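You operate a simulated robot arm through the tools that you are given. There is no shell and no other tool.

You are at the controls of a simulated robot arm. One attempt, no reset.

JOB
Spray and smooth the creased patch, then tuck the blanket in.
Fine: the patch on the bed cover; can and pad end on the bed tray. Set down upright: linen spray can, wooden smoothing pad. What is to be rubbed or washed off counts as gone when no trace of it is left.
Where things are to end (x, y in the base frame): linen spray can within 0.06 m of [0.68, -0.72].

Only the result counts: the job must be done as asked and must still hold three seconds after the hand-in. Knocking over, shifting, dropping, spilling or breaking anything else fails it. Lids that push on must go on centred and level and be pressed home; caps that screw on are set level and turned clockwise until they are tight. Flat cloth is picked up by pressing the open fingertips on it (5 to 10 N) and closing them slowly along it; thin cloth reads only 2 to 8 mm in the jaws.

ROBOT AND FRAMES
A 6-joint arm with a two-finger gripper, fixed in place. Base frame: the origin is at the foot of the arm, x ahead of it, y to its left, z up; the work surface is at about z = 0.5. Lengths are in m, angles in rad, forces in N, time in s.
Its first joint turns from -2.897 to 2.897 rad. Payload 3.43 kg.
Tool frame: the origin (TCP) lies between the finger pads and is the grasp point; the fingertips stand 0.02 m ahead of it; z points along the fingers, y is the line along which they close. Largest opening 0.19 m; the body of the gripper starts 0.248 m behind the TCP.
Orientation is told as [roll, pitch, yaw] about the base's x, y, z axes, in that order, counted from this pose: with the fingers straight down and closing along the base's y, the tool's x points along the base's -x, its y along +y and its z along -z.

CONTROLS
- The arm moves only by the tool servo_tool. Its argument "moves" is a list of rows, each a list of 3 entries, a list of its own where there are three numbers: the turn, a rotation vector about the tool's x, y, z in units of 120 degrees (1.0 is 120 degrees), then the shift along the tool's x, y, z in units of 300 mm (1.0 is 300 mm), then the closure in counts, from 0 (fully open) to 255 (shut). In form: [[[ax, ay, az], [tx, ty, tz], fingers], ...]. A call has 1 to 20 rows; each row is the pose to reach, as a shift and turn from the pose commanded when the call began, along the tool's axes at that moment. A call with a number of a shift or a turn outside -1 to 1 is refused whole. Each row takes 0.2 s and may step no farther than 0.05 m and 0.15 rad from the row before; otherwise, or with a gripper value out of range, the whole call is refused. Where a pose cannot be reached the arm comes as near as it can. A force on the tool above 40 N (or 10 N above the force at the start of the call, whichever is more), or a blocked arm, ends the call early, and 0.2 s more pass. The fingers move at their own pace (about 0.153 m/s each) and stop on an object; they squeeze with about 45 N. The grip force told is the motor's: it shows also when the fingers shut on nothing. Time passes only in rows, and 0.2 s behind the last, so rows that repeat a pose let the fingers close. The reply holds the time, the measured pose of the TCP, the force on the tool along the base axes, the opening and the grip force, in the units named above and with some noise, with the torque about the TCP (base axes, N m) and any sound that the robot's microphone picked up.
- Cameras (640 x 400 px; columns grow to the right, rows downward): "scene" is fixed at [0.221, 0.4983, 1.2662]; the picture's right is [-0.92, -0.40, 0.00], its down [-0.20, 0.46, -0.86] and it looks along [0.34, -0.79, -0.50] (base axes); focal length 332 px, centre (320, 200). "wrist" rides on the gripper at [0.07, -0.008, -0.288] in the tool frame; the picture's right is [0.12, 0.99, 0.00], its down [-0.96, 0.11, -0.25] and it looks along [-0.24, 0.03, 0.97] (tool axes); focal length 261 px, centre (320, 200). There is no depth. A picture from a camera that has moved, and an enlarged one, comes with that camera's place and axes in the base frame and with its lens.
- get_image(camera): a new picture of that camera. It takes no simulated time.
- lift_body(by): slides the trunk up (or, below 0, down) by that many m; the arm rides with it, the base frame stays. It gives what a move gives, with no picture.
- enlarge(camera, box): a new picture of the part [left, top, right, bottom] of that camera's present view, enlarged. It takes no simulated time.
- close_job(): hands the job in; it is judged then, once.

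Nothing tells you positions but the pictures and the camera data. Unless the task says otherwise, let go and move clear before handing in.

The tools are called after "Emit:" by a JSON object that holds its "fn" and its "kwargs". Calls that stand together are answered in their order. servo_tool: Moves the arm, as the interface text tells. Its arguments: {"type":"object","properties":{"moves":{"type":"array"}},"required":["moves"]} The other tools are called the same way: lift_body (by) slides the trunk up or down; get_image (camera) takes a picture; enlarge (camera, box) takes an enlarged picture of a part of a camera's view; close_job () hands the job in.

At the start:

```text
clock: 0.0
tool_pos: [0.7236, -0.4471, 0.9449]
orientation: [0.0, 0.001, 0.0]
force: [0.3, 0.5, -0.2]
wrist_torque: [0.03, -0.03, 0.02]
grip_width: 0.1896
grasp_force: 0.2
trunk travel left (down, up): [-0.075, 0.365]
```

scene: 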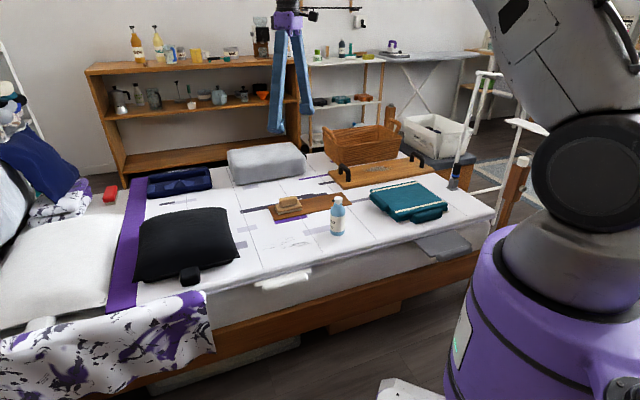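
wrist: 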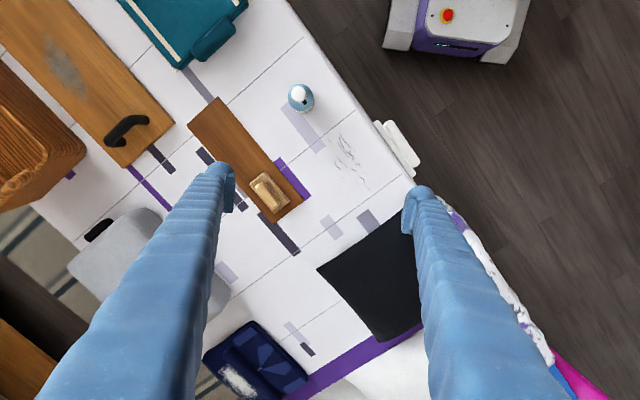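

I see a bed with a light-blue spray can, a brown tray/board carrying a wooden pad, and a faint creased patch near the bed edge. I'll take closer pictures before moving.

Emit:
{"fn": "enlarge", "kwargs": {"camera": "wrist", "box": [180, 60, 460, 235]}}

Emit:
{"fn": "enlarge", "kwargs": {"camera": "scene", "box": [220, 160, 460, 310]}}

Emit:
{"fn": "enlarge", "kwargs": {"camera": "scene", "box": [0, 150, 320, 350]}}

Emit:
{"fn": "get_image", "kwargs": {"camera": "wrist"}}

```text
2.29 times, centred on (320, 148) of wrist
camera zoom: at [0.6549, -0.4556, 1.2321], right [-0.12, 0.99, 0.0], down [0.96, 0.12, 0.25], along [0.24, 0.03, -0.97], focal length 596 px, centre (320, 320)
```

zoom: 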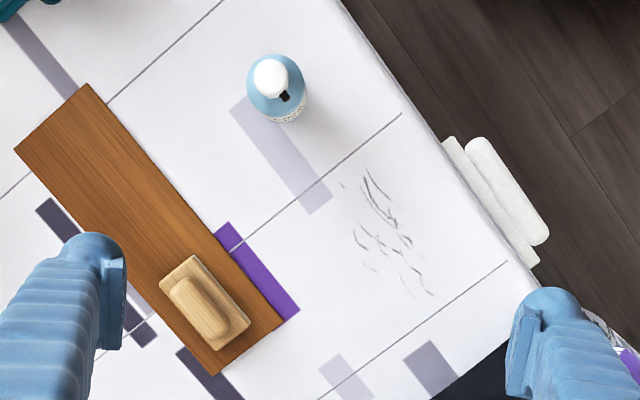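

```text
2.67 times, centred on (340, 235) of scene
camera zoom: at [0.221, 0.4983, 1.2662], right [-0.92, -0.4, 0.0], down [-0.2, 0.46, -0.86], along [0.34, -0.79, -0.5], focal length 886 px, centre (267, 107)
```

zoom: 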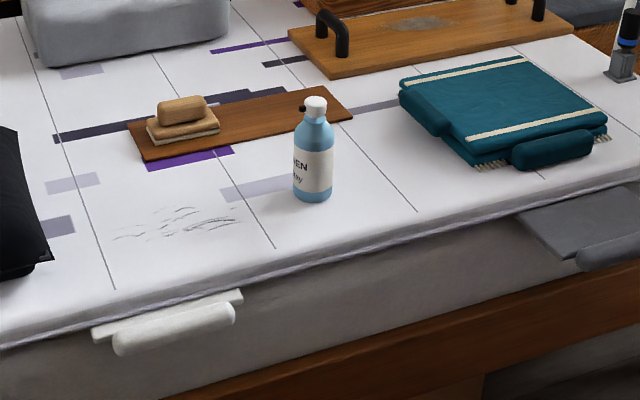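

```text
2.00 times, centred on (160, 250) of scene
camera zoom: at [0.221, 0.4983, 1.2662], right [-0.92, -0.4, 0.0], down [-0.2, 0.46, -0.86], along [0.34, -0.79, -0.5], focal length 664 px, centre (640, 100)
```

zoom: 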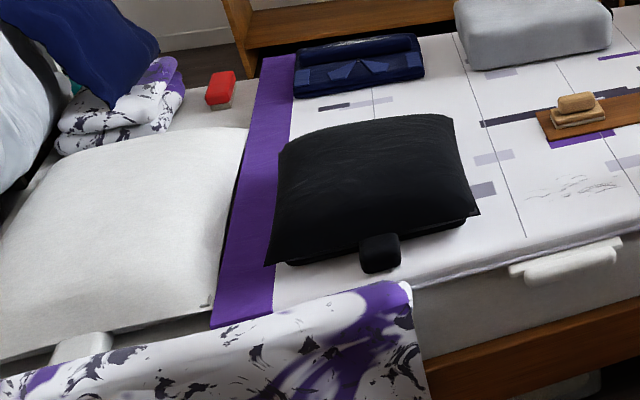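

```text
taken
camera wrist: at [0.6549, -0.4556, 1.2321], right [-0.12, 0.99, 0.0], down [0.96, 0.12, 0.25], along [0.24, 0.03, -0.97], focal length 261 px, centre (320, 200)
```

wrist: 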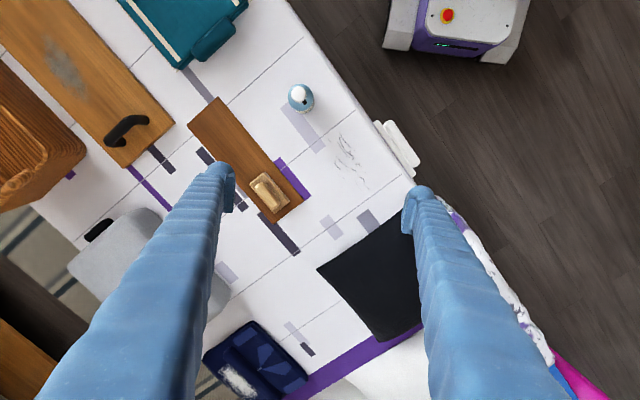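

The can stands near (0.575, -0.51), the tray plank with the pad lies around (0.75, -0.65), and the patch is near (0.70, -0.37). I need closer looks at the flaps at the bed edge to find out what the "blanket" is.

Emit:
{"fn": "enlarge", "kwargs": {"camera": "scene", "box": [230, 240, 350, 315]}}

Emit:
{"fn": "enlarge", "kwargs": {"camera": "scene", "box": [360, 170, 500, 270]}}

Emit:
{"fn": "enlarge", "kwargs": {"camera": "wrist", "box": [330, 100, 450, 200]}}

Emit:
{"fn": "enlarge", "kwargs": {"camera": "scene", "box": [320, 80, 540, 220]}}

Emit:
{"fn": "enlarge", "kwargs": {"camera": "scene", "box": [0, 280, 300, 400]}}

Emit:
{"fn": "enlarge", "kwargs": {"camera": "scene", "box": [300, 180, 370, 240]}}

```text
5.33 times, centred on (290, 278) of scene
camera zoom: at [0.221, 0.4983, 1.2662], right [-0.92, -0.4, 0.0], down [-0.2, 0.46, -0.86], along [0.34, -0.79, -0.5], focal length 1772 px, centre (480, -213)
```

zoom: 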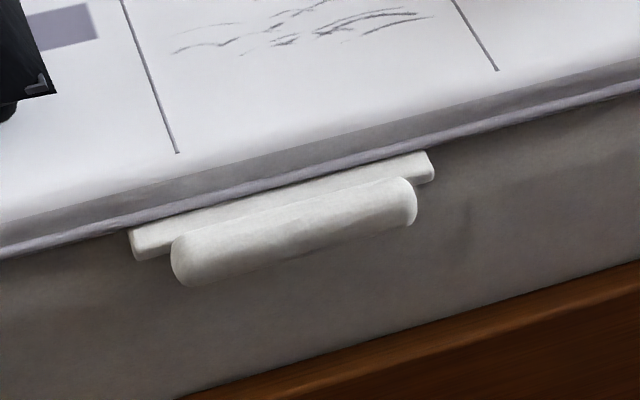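

```text
4.00 times, centred on (430, 220) of scene
camera zoom: at [0.221, 0.4983, 1.2662], right [-0.92, -0.4, 0.0], down [-0.2, 0.46, -0.86], along [0.34, -0.79, -0.5], focal length 1329 px, centre (-120, 120)
```

zoom: 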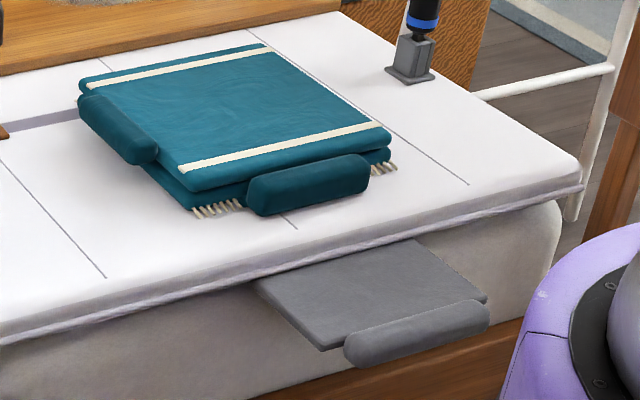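

```text
4.00 times, centred on (390, 150) of wrist
camera zoom: at [0.6549, -0.4556, 1.2321], right [-0.12, 0.99, 0.0], down [0.96, 0.12, 0.25], along [0.24, 0.03, -0.97], focal length 1043 px, centre (40, 400)
```

zoom: 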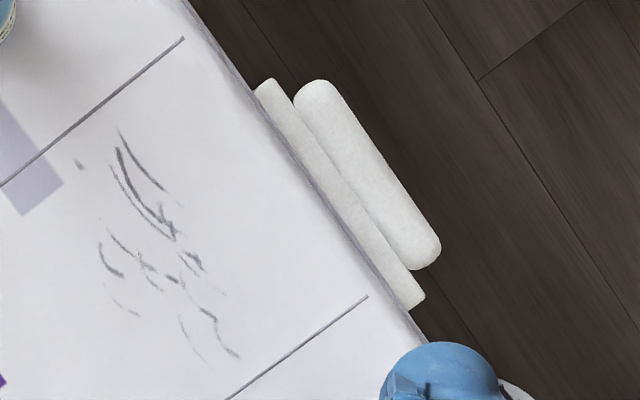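

```text
2.86 times, centred on (430, 150) of scene
camera zoom: at [0.221, 0.4983, 1.2662], right [-0.92, -0.4, 0.0], down [-0.2, 0.46, -0.86], along [0.34, -0.79, -0.5], focal length 949 px, centre (6, 343)
```

zoom: 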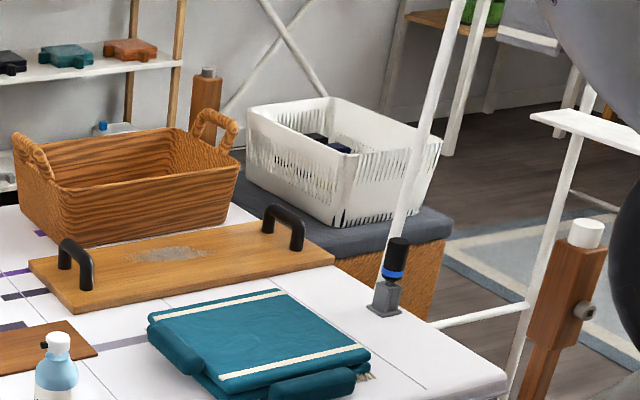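

```text
2.13 times, centred on (150, 340) of scene
camera zoom: at [0.221, 0.4983, 1.2662], right [-0.92, -0.4, 0.0], down [-0.2, 0.46, -0.86], along [0.34, -0.79, -0.5], focal length 709 px, centre (683, -99)
```

zoom: 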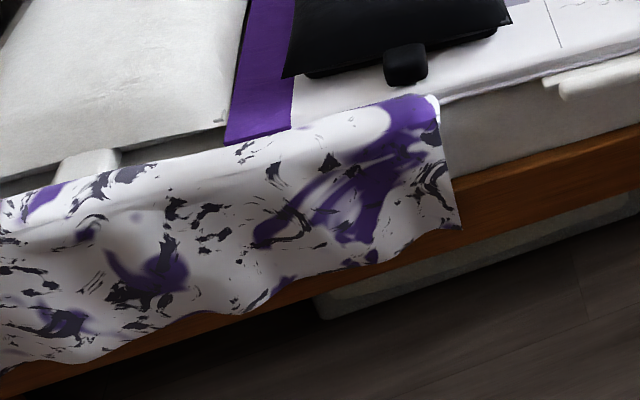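

```text
6.67 times, centred on (335, 210) of scene
camera zoom: at [0.221, 0.4983, 1.2662], right [-0.92, -0.4, 0.0], down [-0.2, 0.46, -0.86], along [0.34, -0.79, -0.5], focal length 2215 px, centre (220, 133)
```

zoom: 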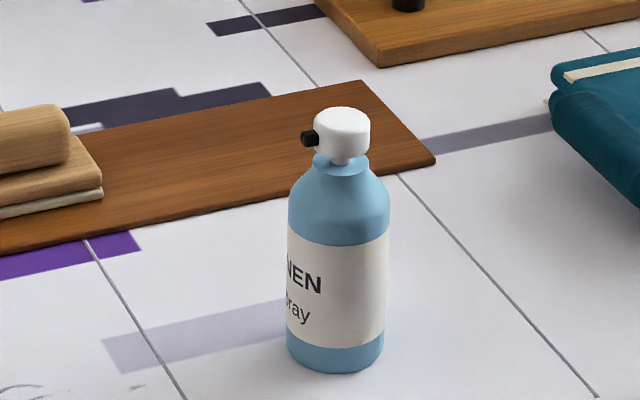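

Two slabs with roll handles stick out from under the cover's edge: a white one near the patch, just barely out, and a grey one near (0.14, -0.61), far out. I'll move the wrist camera over there to inspect them.

Emit:
{"fn": "servo_tool", "kwargs": {"moves": [[[0, 0, 0], [0.15, -0.04, 0], 0], [[0, 0, 0], [0.3, -0.08, 0], 0], [[0, 0, 0], [0.45, -0.12, 0], 0], [[0, 0, 0], [0.6, -0.16, 0], 0], [[0, 0, 0], [0.75, -0.2, 0], 0], [[0, 0, 0], [0.9, -0.24, 0], 0]]}}

Emit:
{"fn": "get_image", "kwargs": {"camera": "wrist"}}

```text
clock: 1.4
tool_pos: [0.4524, -0.5179, 0.946]
orientation: [-0.001, -0.001, 0.002]
force: [0.4, -0.6, 0.7]
wrist_torque: [-0.03, 0.01, 0.0]
grip_width: 0.1901
grasp_force: 0.1
trunk travel left (down, up): [-0.075, 0.365]
```

```text
taken
camera wrist: at [0.3833, -0.5278, 1.2326], right [-0.12, 0.99, 0.0], down [0.96, 0.12, 0.25], along [0.25, 0.03, -0.97], focal length 261 px, centre (320, 200)
```

wrist: 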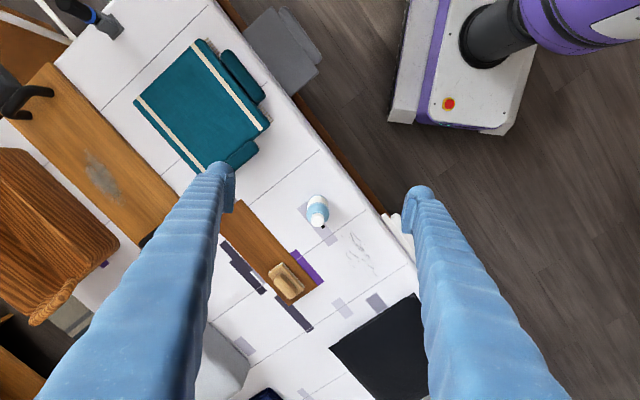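

Emit:
{"fn": "enlarge", "kwargs": {"camera": "wrist", "box": [120, 0, 340, 190]}}

Emit:
{"fn": "enlarge", "kwargs": {"camera": "wrist", "box": [215, 180, 435, 320]}}

Emit:
{"fn": "enlarge", "kwargs": {"camera": "scene", "box": [200, 130, 460, 310]}}

```text
2.11 times, centred on (230, 95) of wrist
camera zoom: at [0.3833, -0.5278, 1.2326], right [-0.12, 0.99, 0.0], down [0.96, 0.12, 0.25], along [0.25, 0.03, -0.97], focal length 549 px, centre (510, 421)
```

zoom: 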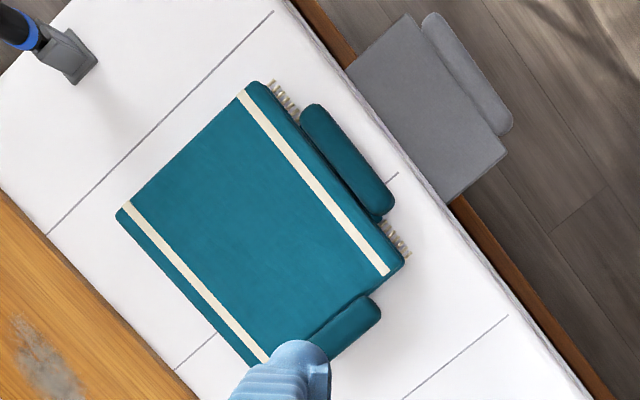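

```text
2.86 times, centred on (325, 250) of wrist
camera zoom: at [0.3833, -0.5278, 1.2326], right [-0.12, 0.99, 0.0], down [0.96, 0.12, 0.25], along [0.25, 0.03, -0.97], focal length 745 px, centre (306, 57)
```

zoom: 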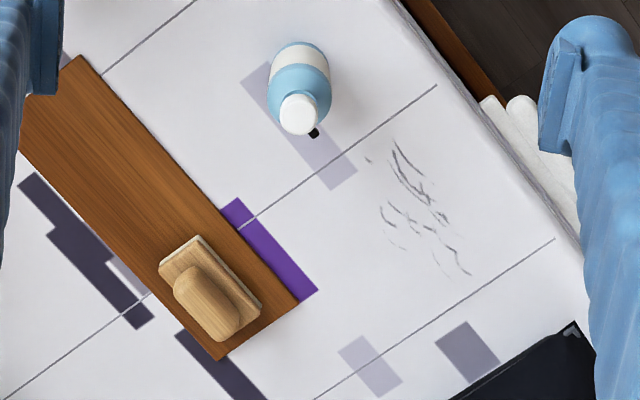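

```text
2.22 times, centred on (330, 220) of scene
camera zoom: at [0.221, 0.4983, 1.2662], right [-0.92, -0.4, 0.0], down [-0.2, 0.46, -0.86], along [0.34, -0.79, -0.5], focal length 738 px, centre (298, 156)
```

zoom: 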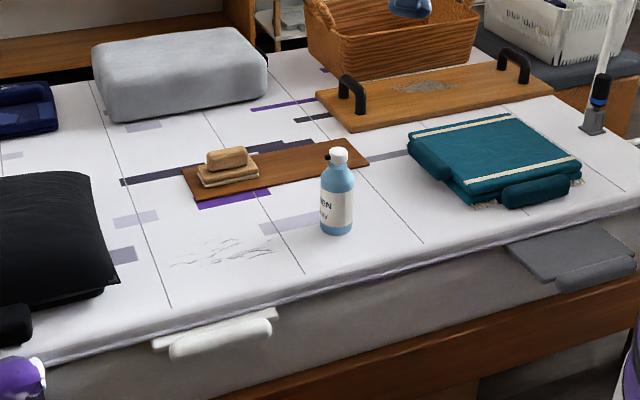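

The grey slab is clearly untucked (about 0.12 m out), while the white one is already in, with only its handle showing. The can stands near (0.578, -0.509) with its nozzle pointing along the bed at the patch, so I'll go above its head with shut fingers and press it.

Emit:
{"fn": "servo_tool", "kwargs": {"moves": [[[0, 0, 0], [-0.14, 0.011, 0], 255], [[0, 0, 0], [-0.28, 0.022, 0], 255], [[0, 0, 0], [-0.415, 0.0337, 0], 255], [[0, 0, 0], [-0.415, 0.0337, 0.15], 255], [[0, 0, 0], [-0.415, 0.0337, 0.3], 255], [[0, 0, 0], [-0.415, 0.0337, 0.4], 255], [[0, 0, 0], [-0.415, 0.0337, 0.4], 255]]}}

Emit:
{"fn": "get_image", "kwargs": {"camera": "wrist"}}

Emit:
{"fn": "enlarge", "kwargs": {"camera": "scene", "box": [290, 140, 390, 250]}}

```text
clock: 3.0
tool_pos: [0.5774, -0.5059, 0.827]
orientation: [0.0, 0.0, 0.0]
force: [-0.8, -0.9, -0.1]
wrist_torque: [0.04, -0.02, 0.0]
grip_width: 0.0
grasp_force: 34.7
trunk travel left (down, up): [-0.075, 0.365]
```

```text
taken
camera wrist: at [0.5085, -0.5147, 1.1143], right [-0.12, 0.99, 0.0], down [0.96, 0.12, 0.25], along [0.25, 0.03, -0.97], focal length 261 px, centre (320, 200)
```

wrist: 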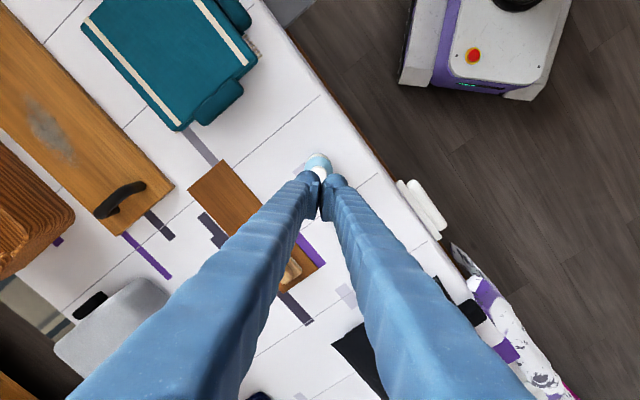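

```text
3.64 times, centred on (340, 195) of scene
camera zoom: at [0.221, 0.4983, 1.2662], right [-0.92, -0.4, 0.0], down [-0.2, 0.46, -0.86], along [0.34, -0.79, -0.5], focal length 1208 px, centre (247, 218)
```

zoom: 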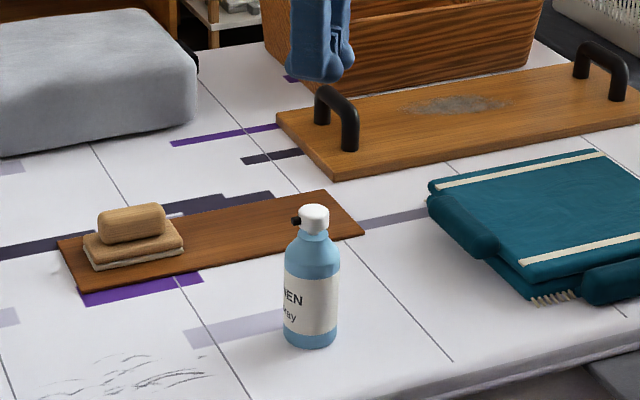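

Emit:
{"fn": "enlarge", "kwargs": {"camera": "wrist", "box": [285, 140, 355, 210]}}

Emit:
{"fn": "enlarge", "kwargs": {"camera": "scene", "box": [315, 185, 360, 215]}}

```text
5.71 times, centred on (320, 175) of wrist
camera zoom: at [0.5085, -0.5147, 1.1143], right [-0.12, 0.99, 0.0], down [0.96, 0.12, 0.25], along [0.25, 0.03, -0.97], focal length 1489 px, centre (320, 343)
```

zoom: 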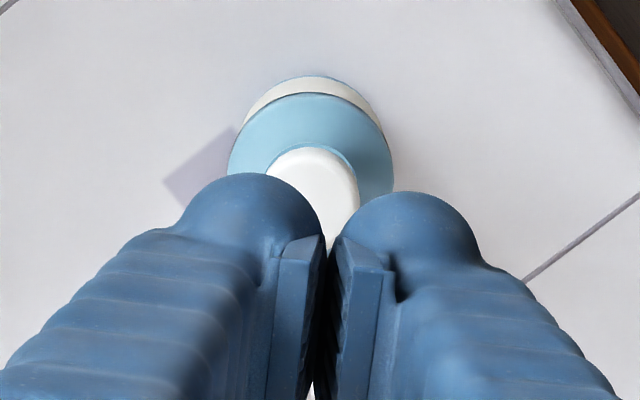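

```text
13.33 times, centred on (338, 200) of scene
camera zoom: at [0.221, 0.4983, 1.2662], right [-0.92, -0.4, 0.0], down [-0.2, 0.46, -0.86], along [0.34, -0.79, -0.5], focal length 4429 px, centre (87, 200)
```

zoom: 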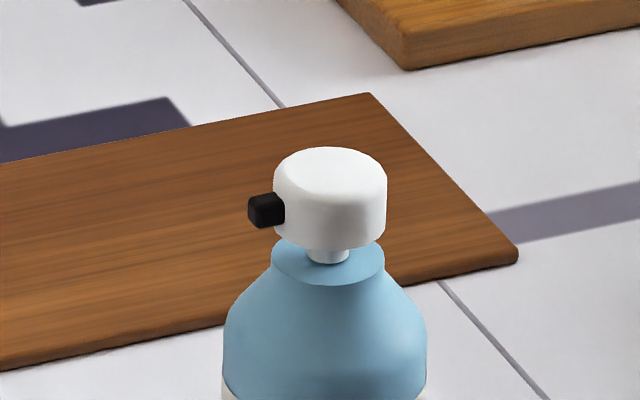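

The head sits on a stem like a pump, and my shut fingers line up over it within a few mm. I'll come down to just above it.

Emit:
{"fn": "servo_tool", "kwargs": {"moves": [[[0, 0, 0], [0, -0.01, 0.15], 255], [[0, 0, 0], [0, -0.01, 0.3], 255], [[0, 0, 0], [0, -0.01, 0.4333], 255]]}}

Emit:
{"fn": "enlarge", "kwargs": {"camera": "scene", "box": [295, 150, 385, 240]}}

Emit:
{"fn": "enlarge", "kwargs": {"camera": "wrist", "box": [270, 140, 370, 220]}}

```text
clock: 3.8
tool_pos: [0.5798, -0.5106, 0.6999]
orientation: [-0.001, -0.001, -0.001]
force: [0.3, -0.4, 0.4]
wrist_torque: [0.01, -0.02, 0.01]
grip_width: 0.0
grasp_force: 34.4
trunk travel left (down, up): [-0.075, 0.365]
```

```text
4.44 times, centred on (340, 195) of scene
camera zoom: at [0.221, 0.4983, 1.2662], right [-0.92, -0.4, 0.0], down [-0.2, 0.46, -0.86], along [0.34, -0.79, -0.5], focal length 1476 px, centre (231, 222)
```

zoom: 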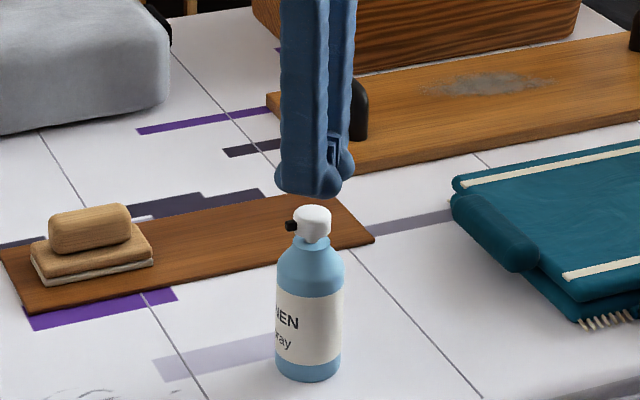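

```text
5.00 times, centred on (320, 180) of wrist
camera zoom: at [0.5105, -0.5192, 0.9873], right [-0.12, 0.99, 0.0], down [0.96, 0.12, 0.25], along [0.25, 0.03, -0.97], focal length 1303 px, centre (320, 300)
```

zoom: 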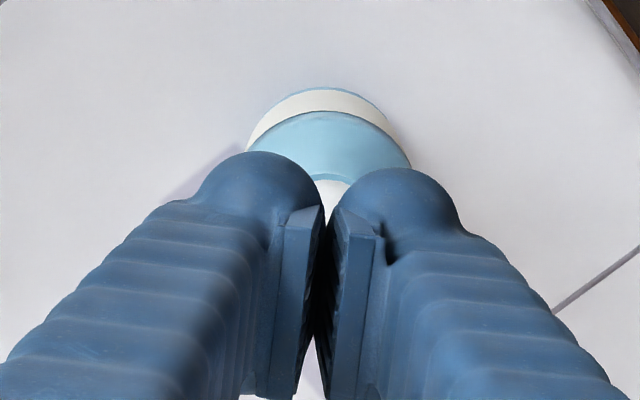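

Emit:
{"fn": "servo_tool", "kwargs": {"moves": [[[0, 0, 0], [0, 0, 0.02], 255], [[0, 0, 0], [0, 0, 0.035], 255], [[0, 0, 0], [0, 0, 0.045], 255], [[0, 0, 0], [0, 0, 0.055], 255], [[0, 0, 0], [0, 0, 0.065], 255], [[0, 0, 0], [0, 0, 0.075], 255]]}}

Emit:
{"fn": "enlarge", "kwargs": {"camera": "scene", "box": [295, 150, 385, 240]}}

```text
clock: 5.2
tool_pos: [0.5779, -0.5111, 0.6742]
orientation: [0.0, 0.0, 0.002]
force: [-0.2, 0.3, 1.7]
wrist_torque: [0.01, 0.01, 0.01]
grip_width: 0.0
grasp_force: 34.0
trunk travel left (down, up): [-0.075, 0.365]
```

```text
4.44 times, centred on (340, 195) of scene
camera zoom: at [0.221, 0.4983, 1.2662], right [-0.92, -0.4, 0.0], down [-0.2, 0.46, -0.86], along [0.34, -0.79, -0.5], focal length 1476 px, centre (231, 222)
```

zoom: 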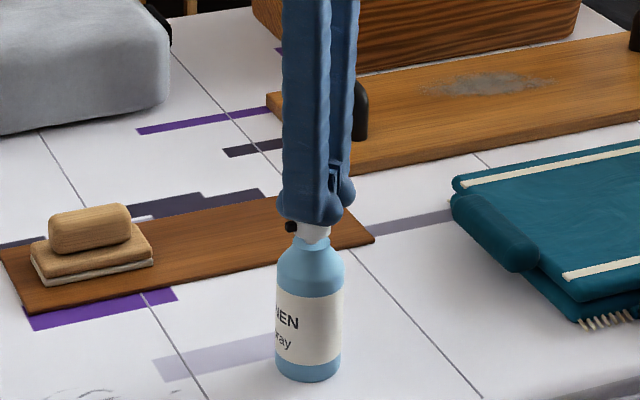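

The fingertips just touch the head (about 1.7 N). I'll press a little further and watch the force and sound.

Emit:
{"fn": "servo_tool", "kwargs": {"moves": [[[0, 0, 0], [0, 0, 0.005], 255], [[0, 0, 0], [0, 0, 0.01], 255]]}}

```text
clock: 5.8
tool_pos: [0.5794, -0.5119, 0.6698]
orientation: [-0.001, 0.0, 0.003]
force: [0.6, 0.0, 1.7]
wrist_torque: [0.04, -0.03, -0.04]
grip_width: 0.0001
grasp_force: 34.4
trunk travel left (down, up): [-0.075, 0.365]
heard: click
```

Emit:
{"fn": "enlarge", "kwargs": {"camera": "scene", "box": [220, 180, 380, 280]}}

Emit:
{"fn": "enlarge", "kwargs": {"camera": "wrist", "box": [270, 140, 430, 260]}}

```text
4.00 times, centred on (300, 230) of scene
camera zoom: at [0.221, 0.4983, 1.2662], right [-0.92, -0.4, 0.0], down [-0.2, 0.46, -0.86], along [0.34, -0.79, -0.5], focal length 1329 px, centre (400, 80)
```

zoom: 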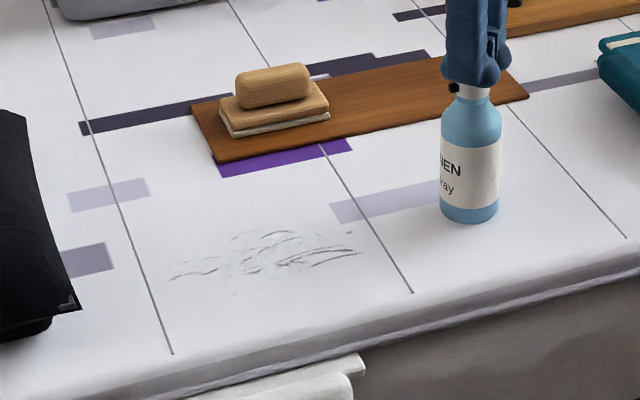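

```text
3.33 times, centred on (350, 200) of wrist
camera zoom: at [0.5091, -0.5203, 0.9574], right [-0.12, 0.99, 0.0], down [0.96, 0.12, 0.25], along [0.25, 0.03, -0.97], focal length 869 px, centre (220, 200)
```

zoom: 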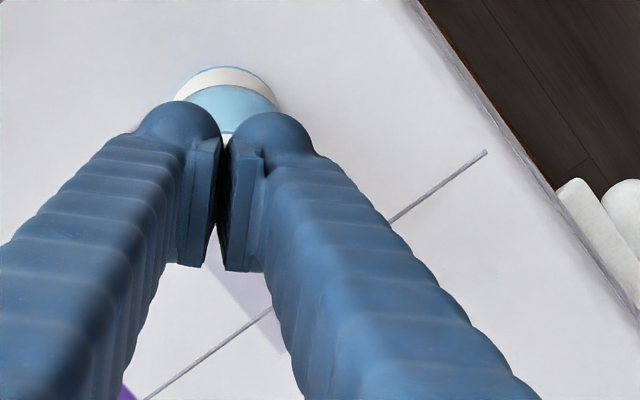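

A click was heard and faint specks seem to have appeared around the patch. I'll zoom in on it.

Emit:
{"fn": "enlarge", "kwargs": {"camera": "scene", "box": [250, 225, 330, 275]}}

```text
8.00 times, centred on (290, 250) of scene
camera zoom: at [0.221, 0.4983, 1.2662], right [-0.92, -0.4, 0.0], down [-0.2, 0.46, -0.86], along [0.34, -0.79, -0.5], focal length 2658 px, centre (560, -200)
```

zoom: 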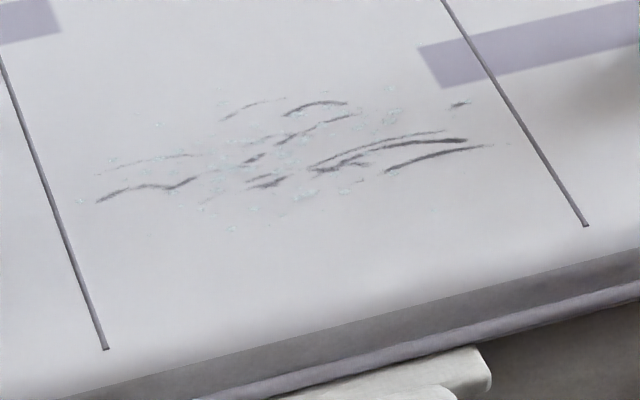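

Bluish droplets have landed across the creases, so the spray worked. Next I'll lift off, leave the can where it is for now, and go look at the pad from above with the tool turned 45° to match it.

Emit:
{"fn": "servo_tool", "kwargs": {"moves": [[[0, 0, 0], [0, 0, -0.15], 255], [[0, 0, 0], [0, 0, -0.3], 255], [[0, 0, 0], [0, 0, -0.45], 255], [[0, 0, -0.0625], [-0.14, -0.035, -0.5], 100], [[0, 0, -0.125], [-0.28, -0.07, -0.5], 100], [[0, 0, -0.1875], [-0.42, -0.105, -0.5], 100], [[0, 0, -0.25], [-0.56, -0.14, -0.5], 100], [[0, 0, -0.3125], [-0.7, -0.175, -0.5], 100], [[0, 0, -0.375], [-0.8333, -0.21, -0.5], 100], [[0, 0, -0.375], [-0.8333, -0.21, -0.5], 100]]}}

Emit:
{"fn": "get_image", "kwargs": {"camera": "wrist"}}

Emit:
{"fn": "enlarge", "kwargs": {"camera": "scene", "box": [240, 180, 400, 280]}}

```text
clock: 8.0
tool_pos: [0.8266, -0.5777, 0.8237]
orientation: [0.001, 0.002, 0.787]
force: [0.9, -0.9, -1.3]
wrist_torque: [0.14, 0.05, 0.03]
grip_width: 0.1155
grasp_force: 0.0
trunk travel left (down, up): [-0.075, 0.365]
```

```text
taken
camera wrist: at [0.7848, -0.6344, 1.1106], right [-0.79, 0.62, 0.0], down [0.6, 0.76, 0.25], along [0.15, 0.2, -0.97], focal length 261 px, centre (320, 200)
```

wrist: 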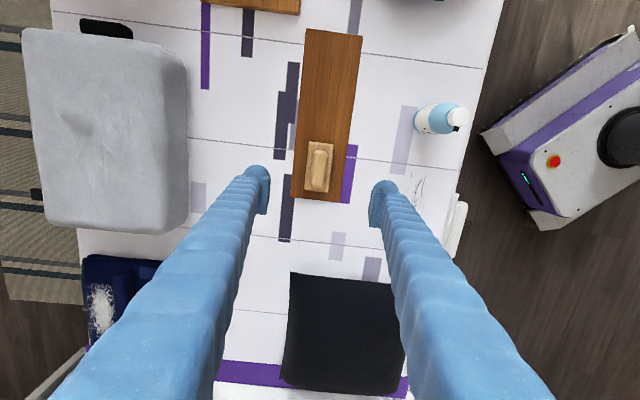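

```text
4.00 times, centred on (320, 230) of scene
camera zoom: at [0.221, 0.4983, 1.2662], right [-0.92, -0.4, 0.0], down [-0.2, 0.46, -0.86], along [0.34, -0.79, -0.5], focal length 1329 px, centre (320, 80)
```

zoom: 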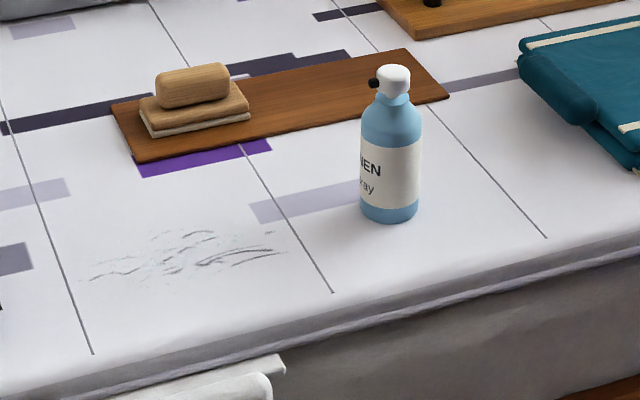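

Emit:
{"fn": "enlarge", "kwargs": {"camera": "wrist", "box": [270, 120, 380, 220]}}

Emit:
{"fn": "enlarge", "kwargs": {"camera": "scene", "box": [265, 190, 315, 225]}}

```text
4.00 times, centred on (325, 170) of wrist
camera zoom: at [0.7848, -0.6344, 1.1106], right [-0.79, 0.62, 0.0], down [0.6, 0.76, 0.25], along [0.15, 0.2, -0.97], focal length 1043 px, centre (300, 320)
```

zoom: 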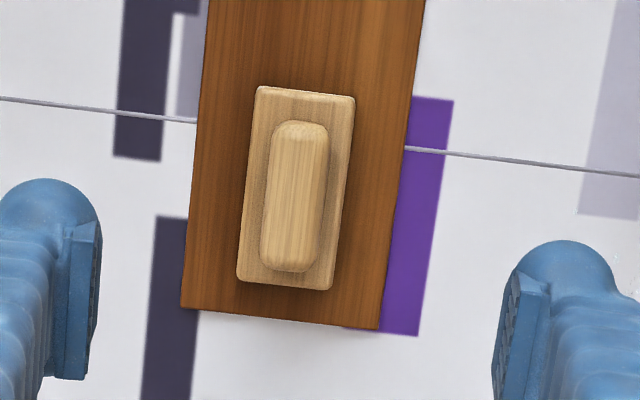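

```text
11.43 times, centred on (290, 208) of scene
camera zoom: at [0.221, 0.4983, 1.2662], right [-0.92, -0.4, 0.0], down [-0.2, 0.46, -0.86], along [0.34, -0.79, -0.5], focal length 3796 px, centre (663, 114)
```

zoom: 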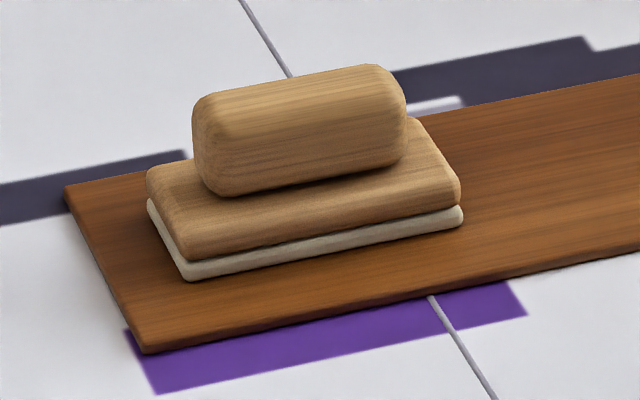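

The pad's handle is centred near (0.831, -0.579), aligned with the tool at 45°. I'll descend around its handle and check the height before closing.

Emit:
{"fn": "servo_tool", "kwargs": {"moves": [[[0, 0, 0], [0, -0.012, 0.15], 100], [[0, 0, 0], [0, -0.012, 0.3], 100], [[0, 0, 0], [0, -0.012, 0.45], 100], [[0, 0, 0], [0, -0.012, 0.6], 100], [[0, 0, 0], [0, -0.012, 0.75], 100], [[0, 0, 0], [0, -0.012, 0.82], 100], [[0, 0, 0], [0, -0.012, 0.86], 100], [[0, 0, 0], [0, -0.012, 0.88], 100]]}}

Emit:
{"fn": "enlarge", "kwargs": {"camera": "scene", "box": [250, 170, 330, 230]}}

Emit:
{"fn": "enlarge", "kwargs": {"camera": "wrist", "box": [240, 120, 400, 240]}}

```text
clock: 9.8
tool_pos: [0.8322, -0.5764, 0.555]
orientation: [0.001, 0.001, 0.788]
force: [0.2, -0.8, -0.4]
wrist_torque: [0.0, -0.02, -0.02]
grip_width: 0.1154
grasp_force: 0.1
trunk travel left (down, up): [-0.075, 0.365]
```

```text
6.67 times, centred on (290, 200) of scene
camera zoom: at [0.221, 0.4983, 1.2662], right [-0.92, -0.4, 0.0], down [-0.2, 0.46, -0.86], along [0.34, -0.79, -0.5], focal length 2215 px, centre (520, 200)
```

zoom: 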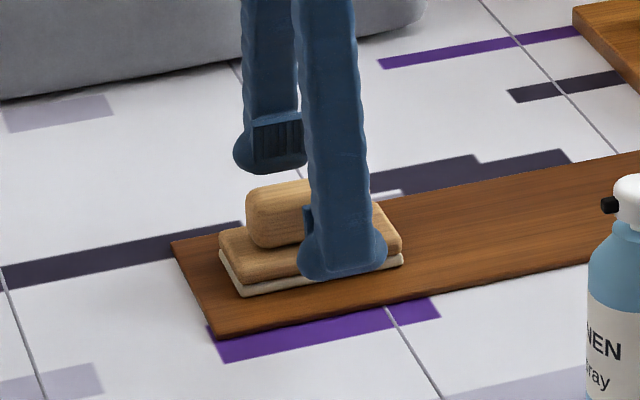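

```text
3.33 times, centred on (320, 180) of wrist
camera zoom: at [0.7892, -0.6324, 0.8423], right [-0.79, 0.62, 0.0], down [0.6, 0.76, 0.25], along [0.15, 0.19, -0.97], focal length 869 px, centre (320, 267)
```

zoom: 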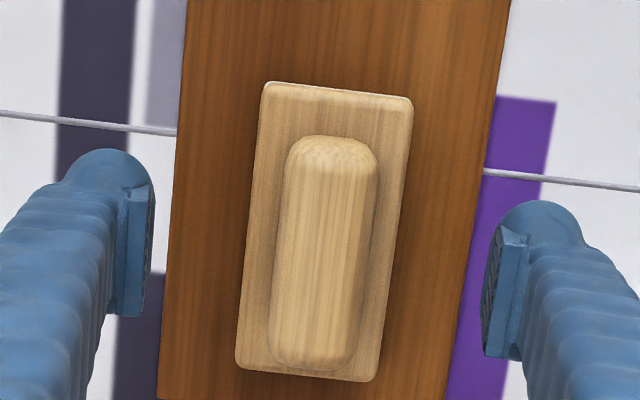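

The fingers straddle the handle well, so I'll close on it.

Emit:
{"fn": "servo_tool", "kwargs": {"moves": [[[0, 0, 0], [0, 0, 0], 180], [[0, 0, 0], [0, 0, 0], 220], [[0, 0, 0], [0, 0, 0], 255], [[0, 0, 0], [0, 0, 0], 255], [[0, 0, 0], [0, 0, 0], 255]]}}

Emit:
{"fn": "enlarge", "kwargs": {"camera": "scene", "box": [250, 170, 330, 230]}}

```text
clock: 11.0
tool_pos: [0.8322, -0.5765, 0.5544]
orientation: [0.001, 0.0, 0.786]
force: [0.0, 0.5, 1.1]
wrist_torque: [-0.01, 0.0, 0.0]
grip_width: 0.0309
grasp_force: 44.9
trunk travel left (down, up): [-0.075, 0.365]
```

```text
6.67 times, centred on (290, 200) of scene
camera zoom: at [0.221, 0.4983, 1.2662], right [-0.92, -0.4, 0.0], down [-0.2, 0.46, -0.86], along [0.34, -0.79, -0.5], focal length 2215 px, centre (520, 200)
```

zoom: 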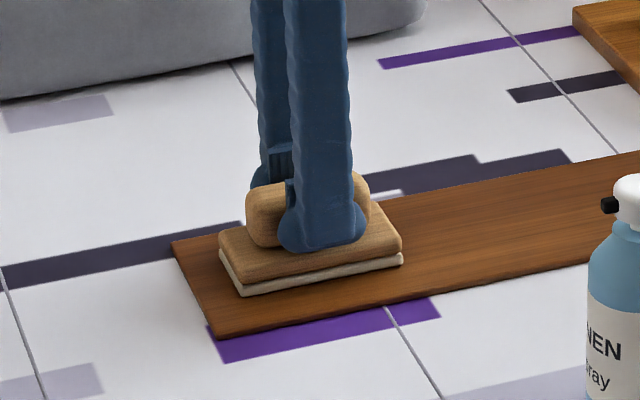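

The pad is held (0.031 m). I'll lift it and carry it over the patch, stopping just above the cover.

Emit:
{"fn": "servo_tool", "kwargs": {"moves": [[[0, 0, 0], [0, 0, -0.07], 255], [[0, 0, 0], [0, 0, -0.15], 255], [[0, 0, 0], [-0.01, 0.15, -0.15], 255], [[0, 0, 0], [-0.02, 0.3, -0.15], 255], [[0, 0, 0], [-0.03, 0.45, -0.15], 255], [[0, 0, 0], [-0.04, 0.6, -0.15], 255], [[0, 0, 0], [-0.0367, 0.653, -0.15], 255], [[0, 0, 0], [-0.0367, 0.653, -0.07], 255], [[0, 0, 0], [-0.0367, 0.653, -0.01], 255], [[0, 0, 0], [-0.0367, 0.653, 0], 255]]}}

Emit:
{"fn": "enlarge", "kwargs": {"camera": "scene", "box": [230, 180, 390, 280]}}

Emit:
{"fn": "get_image", "kwargs": {"camera": "wrist"}}

```text
clock: 13.2
tool_pos: [0.7001, -0.4298, 0.5551]
orientation: [0.0, -0.001, 0.785]
force: [-0.6, -1.0, -0.9]
wrist_torque: [0.0, 0.02, 0.03]
grip_width: 0.0308
grasp_force: 44.9
trunk travel left (down, up): [-0.075, 0.365]
```

```text
4.00 times, centred on (310, 230) of scene
camera zoom: at [0.221, 0.4983, 1.2662], right [-0.92, -0.4, 0.0], down [-0.2, 0.46, -0.86], along [0.34, -0.79, -0.5], focal length 1329 px, centre (360, 80)
```

zoom: 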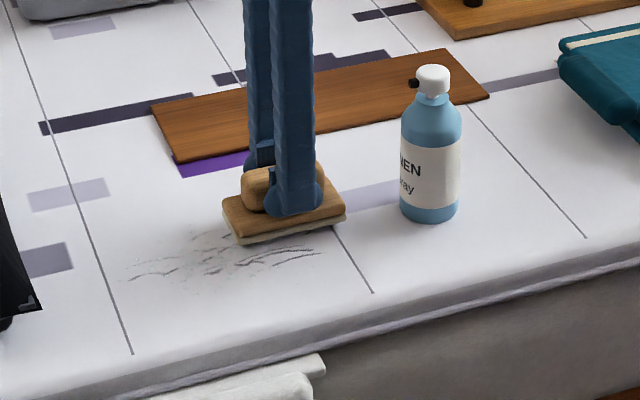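

```text
taken
camera wrist: at [0.6574, -0.4858, 0.8428], right [-0.79, 0.62, 0.0], down [0.6, 0.76, 0.25], along [0.15, 0.19, -0.97], focal length 261 px, centre (320, 200)
```

wrist: 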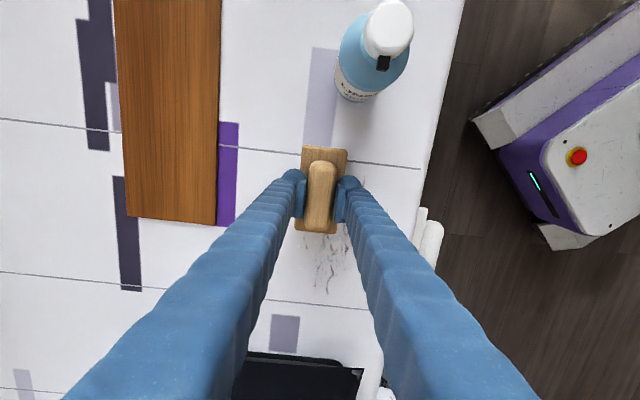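

Emit:
{"fn": "servo_tool", "kwargs": {"moves": [[[0, 0, 0], [0, 0, 0.007], 255], [[0, 0, 0], [0, 0, 0.013], 255], [[0, 0, 0], [0, 0, 0.02], 255], [[0, 0, 0], [0, 0, 0.02], 255]]}}

```text
clock: 14.2
tool_pos: [0.6992, -0.4305, 0.549]
orientation: [0.001, 0.0, 0.788]
force: [0.6, 0.5, -0.8]
wrist_torque: [-0.01, 0.0, 0.04]
grip_width: 0.0308
grasp_force: 45.2
trunk travel left (down, up): [-0.075, 0.365]
```

Emit:
{"fn": "servo_tool", "kwargs": {"moves": [[[0, 0, 0], [0, 0, 0.004], 255], [[0, 0, 0], [0, 0, 0.008], 255], [[0, 0, 0], [0, 0, 0.008], 255]]}}

```text
clock: 15.0
tool_pos: [0.7005, -0.4305, 0.5497]
orientation: [-0.002, 0.0, 0.787]
force: [0.4, 8.4, 22.7]
wrist_torque: [0.07, 0.17, -0.03]
grip_width: 0.0307
grasp_force: 45.6
trunk travel left (down, up): [-0.075, 0.365]
```

Contact came on stiffly (about 23 N), so I'll ease off by about 1 mm and make a first stroke pair along the patch.

Emit:
{"fn": "servo_tool", "kwargs": {"moves": [[[0, 0, 0], [0, 0, -0.003], 255], [[0, 0, 0], [-0.08, 0, -0.003], 255], [[0, 0, 0], [-0.17, 0, -0.003], 255], [[0, 0, 0], [-0.26, 0, -0.003], 255], [[0, 0, 0], [-0.35, 0, -0.003], 255], [[0, 0, 0], [-0.44, 0, -0.003], 255], [[0, 0, 0], [-0.517, 0, -0.003], 255]]}}

Emit:
{"fn": "enlarge", "kwargs": {"camera": "scene", "box": [230, 180, 390, 280]}}

```text
clock: 16.6
tool_pos: [0.8091, -0.3215, 0.5496]
orientation: [-0.001, 0.0, 0.789]
force: [-3.4, -2.8, 22.7]
wrist_torque: [-0.56, 0.55, 0.21]
grip_width: 0.0307
grasp_force: 45.1
trunk travel left (down, up): [-0.075, 0.365]
```

```text
4.00 times, centred on (310, 230) of scene
camera zoom: at [0.221, 0.4983, 1.2662], right [-0.92, -0.4, 0.0], down [-0.2, 0.46, -0.86], along [0.34, -0.79, -0.5], focal length 1329 px, centre (360, 80)
```

zoom: 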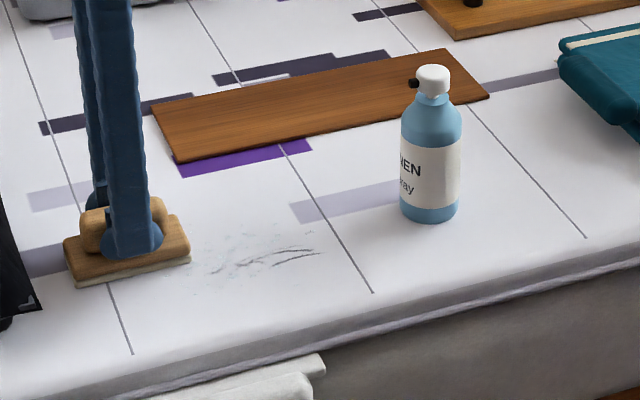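

The stroke removes creases where the pad passed. I'll continue with overlapping strokes closer to the bed edge.

Emit:
{"fn": "servo_tool", "kwargs": {"moves": [[[0, 0, 0], [0, 0.0833, 0], 255], [[0, 0, 0], [0.09, 0.0833, 0], 255], [[0, 0, 0], [0.18, 0.0833, 0], 255], [[0, 0, 0], [0.27, 0.0833, 0], 255], [[0, 0, 0], [0.36, 0.0833, 0], 255], [[0, 0, 0], [0.45, 0.0833, 0], 255], [[0, 0, 0], [0.53, 0.0833, 0], 255], [[0, 0, 0], [0.53, 0.1667, 0], 255], [[0, 0, 0], [0.45, 0.1667, 0], 255], [[0, 0, 0], [0.36, 0.1667, 0], 255], [[0, 0, 0], [0.27, 0.1667, 0], 255], [[0, 0, 0], [0.18, 0.1667, 0], 255], [[0, 0, 0], [0.09, 0.1667, 0], 255], [[0, 0, 0], [0, 0.1667, 0], 255]]}}

Emit:
{"fn": "enlarge", "kwargs": {"camera": "scene", "box": [230, 200, 350, 275]}}

```text
clock: 19.6
tool_pos: [0.773, -0.2869, 0.5481]
orientation: [0.0, 0.0, 0.785]
force: [-1.9, -0.1, 15.4]
wrist_torque: [-0.6, 0.7, 0.14]
grip_width: 0.0308
grasp_force: 45.5
trunk travel left (down, up): [-0.075, 0.365]
```

```text
5.33 times, centred on (290, 238) of scene
camera zoom: at [0.221, 0.4983, 1.2662], right [-0.92, -0.4, 0.0], down [-0.2, 0.46, -0.86], along [0.34, -0.79, -0.5], focal length 1772 px, centre (480, 0)
```

zoom: 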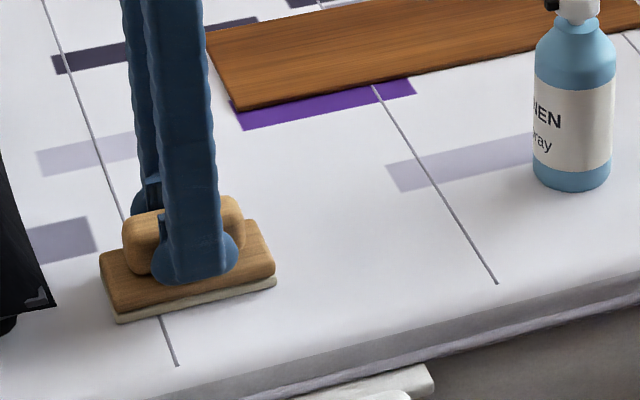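

The visible part looks clean. I'll do another overlapping set, covering the borders too.

Emit:
{"fn": "servo_tool", "kwargs": {"moves": [[[0, 0, 0], [0, 0.05, 0], 255], [[0, 0, 0], [0.09, 0.05, 0], 255], [[0, 0, 0], [0.18, 0.05, 0], 255], [[0, 0, 0], [0.27, 0.05, 0], 255], [[0, 0, 0], [0.36, 0.05, 0], 255], [[0, 0, 0], [0.45, 0.05, 0], 255], [[0, 0, 0], [0.54, 0.05, 0], 255], [[0, 0, 0], [0.54, -0.0333, 0], 255], [[0, 0, 0], [0.45, -0.0667, 0], 255], [[0, 0, 0], [0.36, -0.0667, 0], 255], [[0, 0, 0], [0.27, -0.0667, 0], 255], [[0, 0, 0], [0.18, -0.0667, 0], 255], [[0, 0, 0], [0.09, -0.0667, 0], 255], [[0, 0, 0], [0.02, -0.0667, 0], 255]]}}

Emit:
{"fn": "servo_tool", "kwargs": {"moves": [[[0, 0, 0], [0, -0.1, 0], 255], [[0, 0, 0], [0.09, -0.1, 0], 255], [[0, 0, 0], [0.18, -0.1, 0], 255], [[0, 0, 0], [0.27, -0.1, 0], 255], [[0, 0, 0], [0.36, -0.1, 0], 255], [[0, 0, 0], [0.45, -0.1, 0], 255], [[0, 0, 0], [0.52, -0.1, 0], 255], [[0, 0, 0], [0.52, -0.2, 0], 255], [[0, 0, 0], [0.45, -0.2, 0], 255], [[0, 0, 0], [0.36, -0.2, 0], 255], [[0, 0, 0], [0.27, -0.2, 0], 255], [[0, 0, 0], [0.18, -0.2, 0], 255], [[0, 0, 0], [0.09, -0.2, 0], 255], [[0, 0, 0], [0.02, -0.2, 0], 255]]}}

Emit:
{"fn": "enlarge", "kwargs": {"camera": "scene", "box": [230, 200, 350, 275]}}

```text
clock: 22.6
tool_pos: [0.7829, -0.3051, 0.5491]
orientation: [0.0, 0.0, 0.785]
force: [-3.6, -1.4, 17.3]
wrist_torque: [-0.49, 0.54, 0.25]
grip_width: 0.0306
grasp_force: 44.8
trunk travel left (down, up): [-0.075, 0.365]
```

```text
clock: 25.6
tool_pos: [0.8228, -0.348, 0.5482]
orientation: [0.003, 0.0, 0.784]
force: [-0.2, -0.6, -1.5]
wrist_torque: [0.05, 0.0, 0.0]
grip_width: 0.0307
grasp_force: 44.8
trunk travel left (down, up): [-0.075, 0.365]
```

```text
5.33 times, centred on (290, 238) of scene
camera zoom: at [0.221, 0.4983, 1.2662], right [-0.92, -0.4, 0.0], down [-0.2, 0.46, -0.86], along [0.34, -0.79, -0.5], focal length 1772 px, centre (480, 0)
```

zoom: 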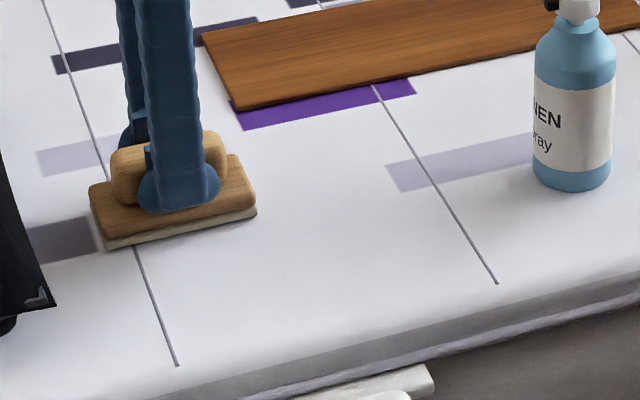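

The pad lost contact on the last stroke. I'll lift it and move it aside (toward the tray) to inspect the whole patch.

Emit:
{"fn": "servo_tool", "kwargs": {"moves": [[[0, 0, 0], [0, 0, -0.1], 255], [[0, 0, 0], [0.08, -0.12, -0.2], 255], [[0, 0, 0], [0.16, -0.24, -0.27], 255], [[0, 0, 0], [0.24, -0.36, -0.27], 255], [[0, 0, 0], [0.32, -0.48, -0.27], 255]]}}

Emit:
{"fn": "enlarge", "kwargs": {"camera": "scene", "box": [230, 200, 350, 275]}}

Emit:
{"fn": "get_image", "kwargs": {"camera": "wrist"}}

```text
refused: row 2 steps farther than a row can; nothing moved
```

```text
5.33 times, centred on (290, 238) of scene
camera zoom: at [0.221, 0.4983, 1.2662], right [-0.92, -0.4, 0.0], down [-0.2, 0.46, -0.86], along [0.34, -0.79, -0.5], focal length 1772 px, centre (480, 0)
```

zoom: 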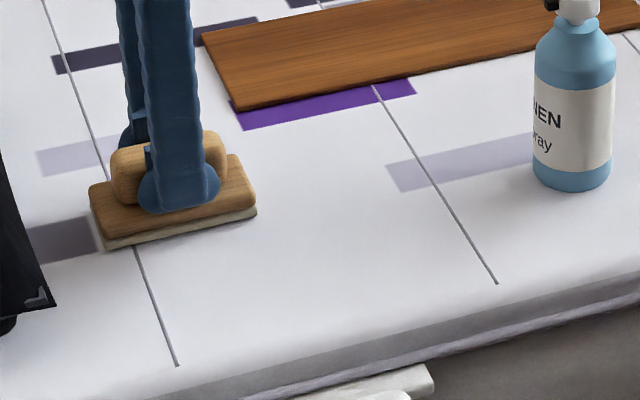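

```text
taken
camera wrist: at [0.7804, -0.4044, 0.8363], right [-0.79, 0.62, 0.0], down [0.6, 0.76, 0.25], along [0.15, 0.2, -0.97], focal length 261 px, centre (320, 200)
```

wrist: 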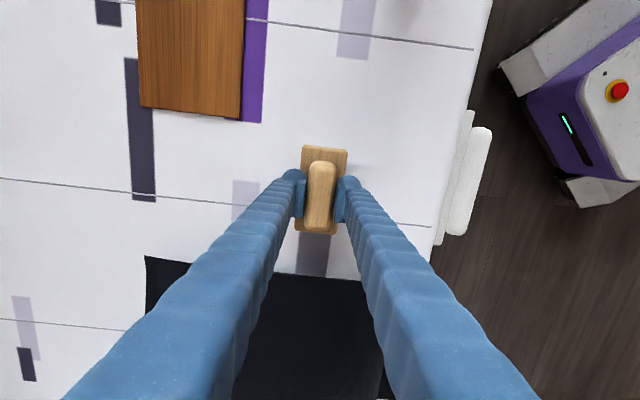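

Emit:
{"fn": "servo_tool", "kwargs": {"moves": [[[0, 0, 0], [0, 0, -0.1], 255], [[0, 0, 0], [0, 0, -0.2], 255], [[0, 0, 0], [0.0855, -0.0922, -0.2], 255], [[0, 0, 0], [0.171, -0.1843, -0.2], 255], [[0, 0, 0], [0.2565, -0.2765, -0.2], 255], [[0, 0, 0], [0.342, -0.3687, -0.2], 255], [[0, 0, 0], [0.4275, -0.4608, -0.2], 255], [[0, 0, 0], [0.513, -0.553, -0.2], 255]]}}

Emit:
{"fn": "enlarge", "kwargs": {"camera": "scene", "box": [230, 215, 350, 275]}}

Emit:
{"fn": "get_image", "kwargs": {"camera": "wrist"}}

```text
clock: 27.4
tool_pos: [0.8304, -0.5787, 0.6061]
orientation: [0.0, 0.003, 0.788]
force: [0.9, 0.3, -0.4]
wrist_torque: [-0.09, 0.04, -0.03]
grip_width: 0.0308
grasp_force: 45.4
trunk travel left (down, up): [-0.075, 0.365]
```

```text
5.33 times, centred on (290, 245) of scene
camera zoom: at [0.221, 0.4983, 1.2662], right [-0.92, -0.4, 0.0], down [-0.2, 0.46, -0.86], along [0.34, -0.79, -0.5], focal length 1772 px, centre (480, -40)
```

zoom: 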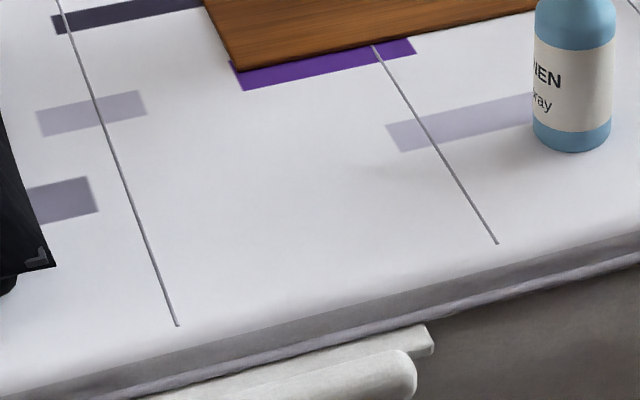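

```text
taken
camera wrist: at [0.7894, -0.6345, 0.8934], right [-0.79, 0.62, 0.0], down [0.6, 0.76, 0.25], along [0.15, 0.19, -0.97], focal length 261 px, centre (320, 200)
```

wrist: 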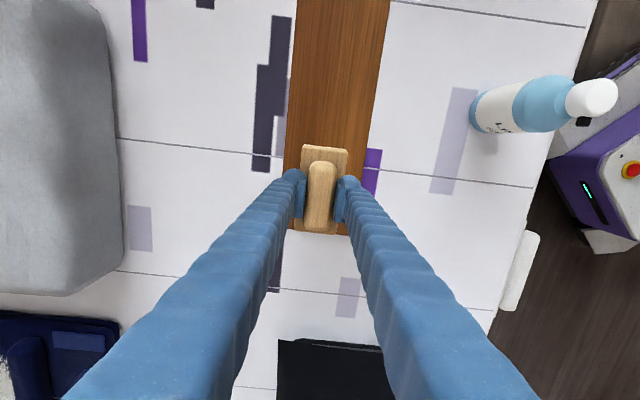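

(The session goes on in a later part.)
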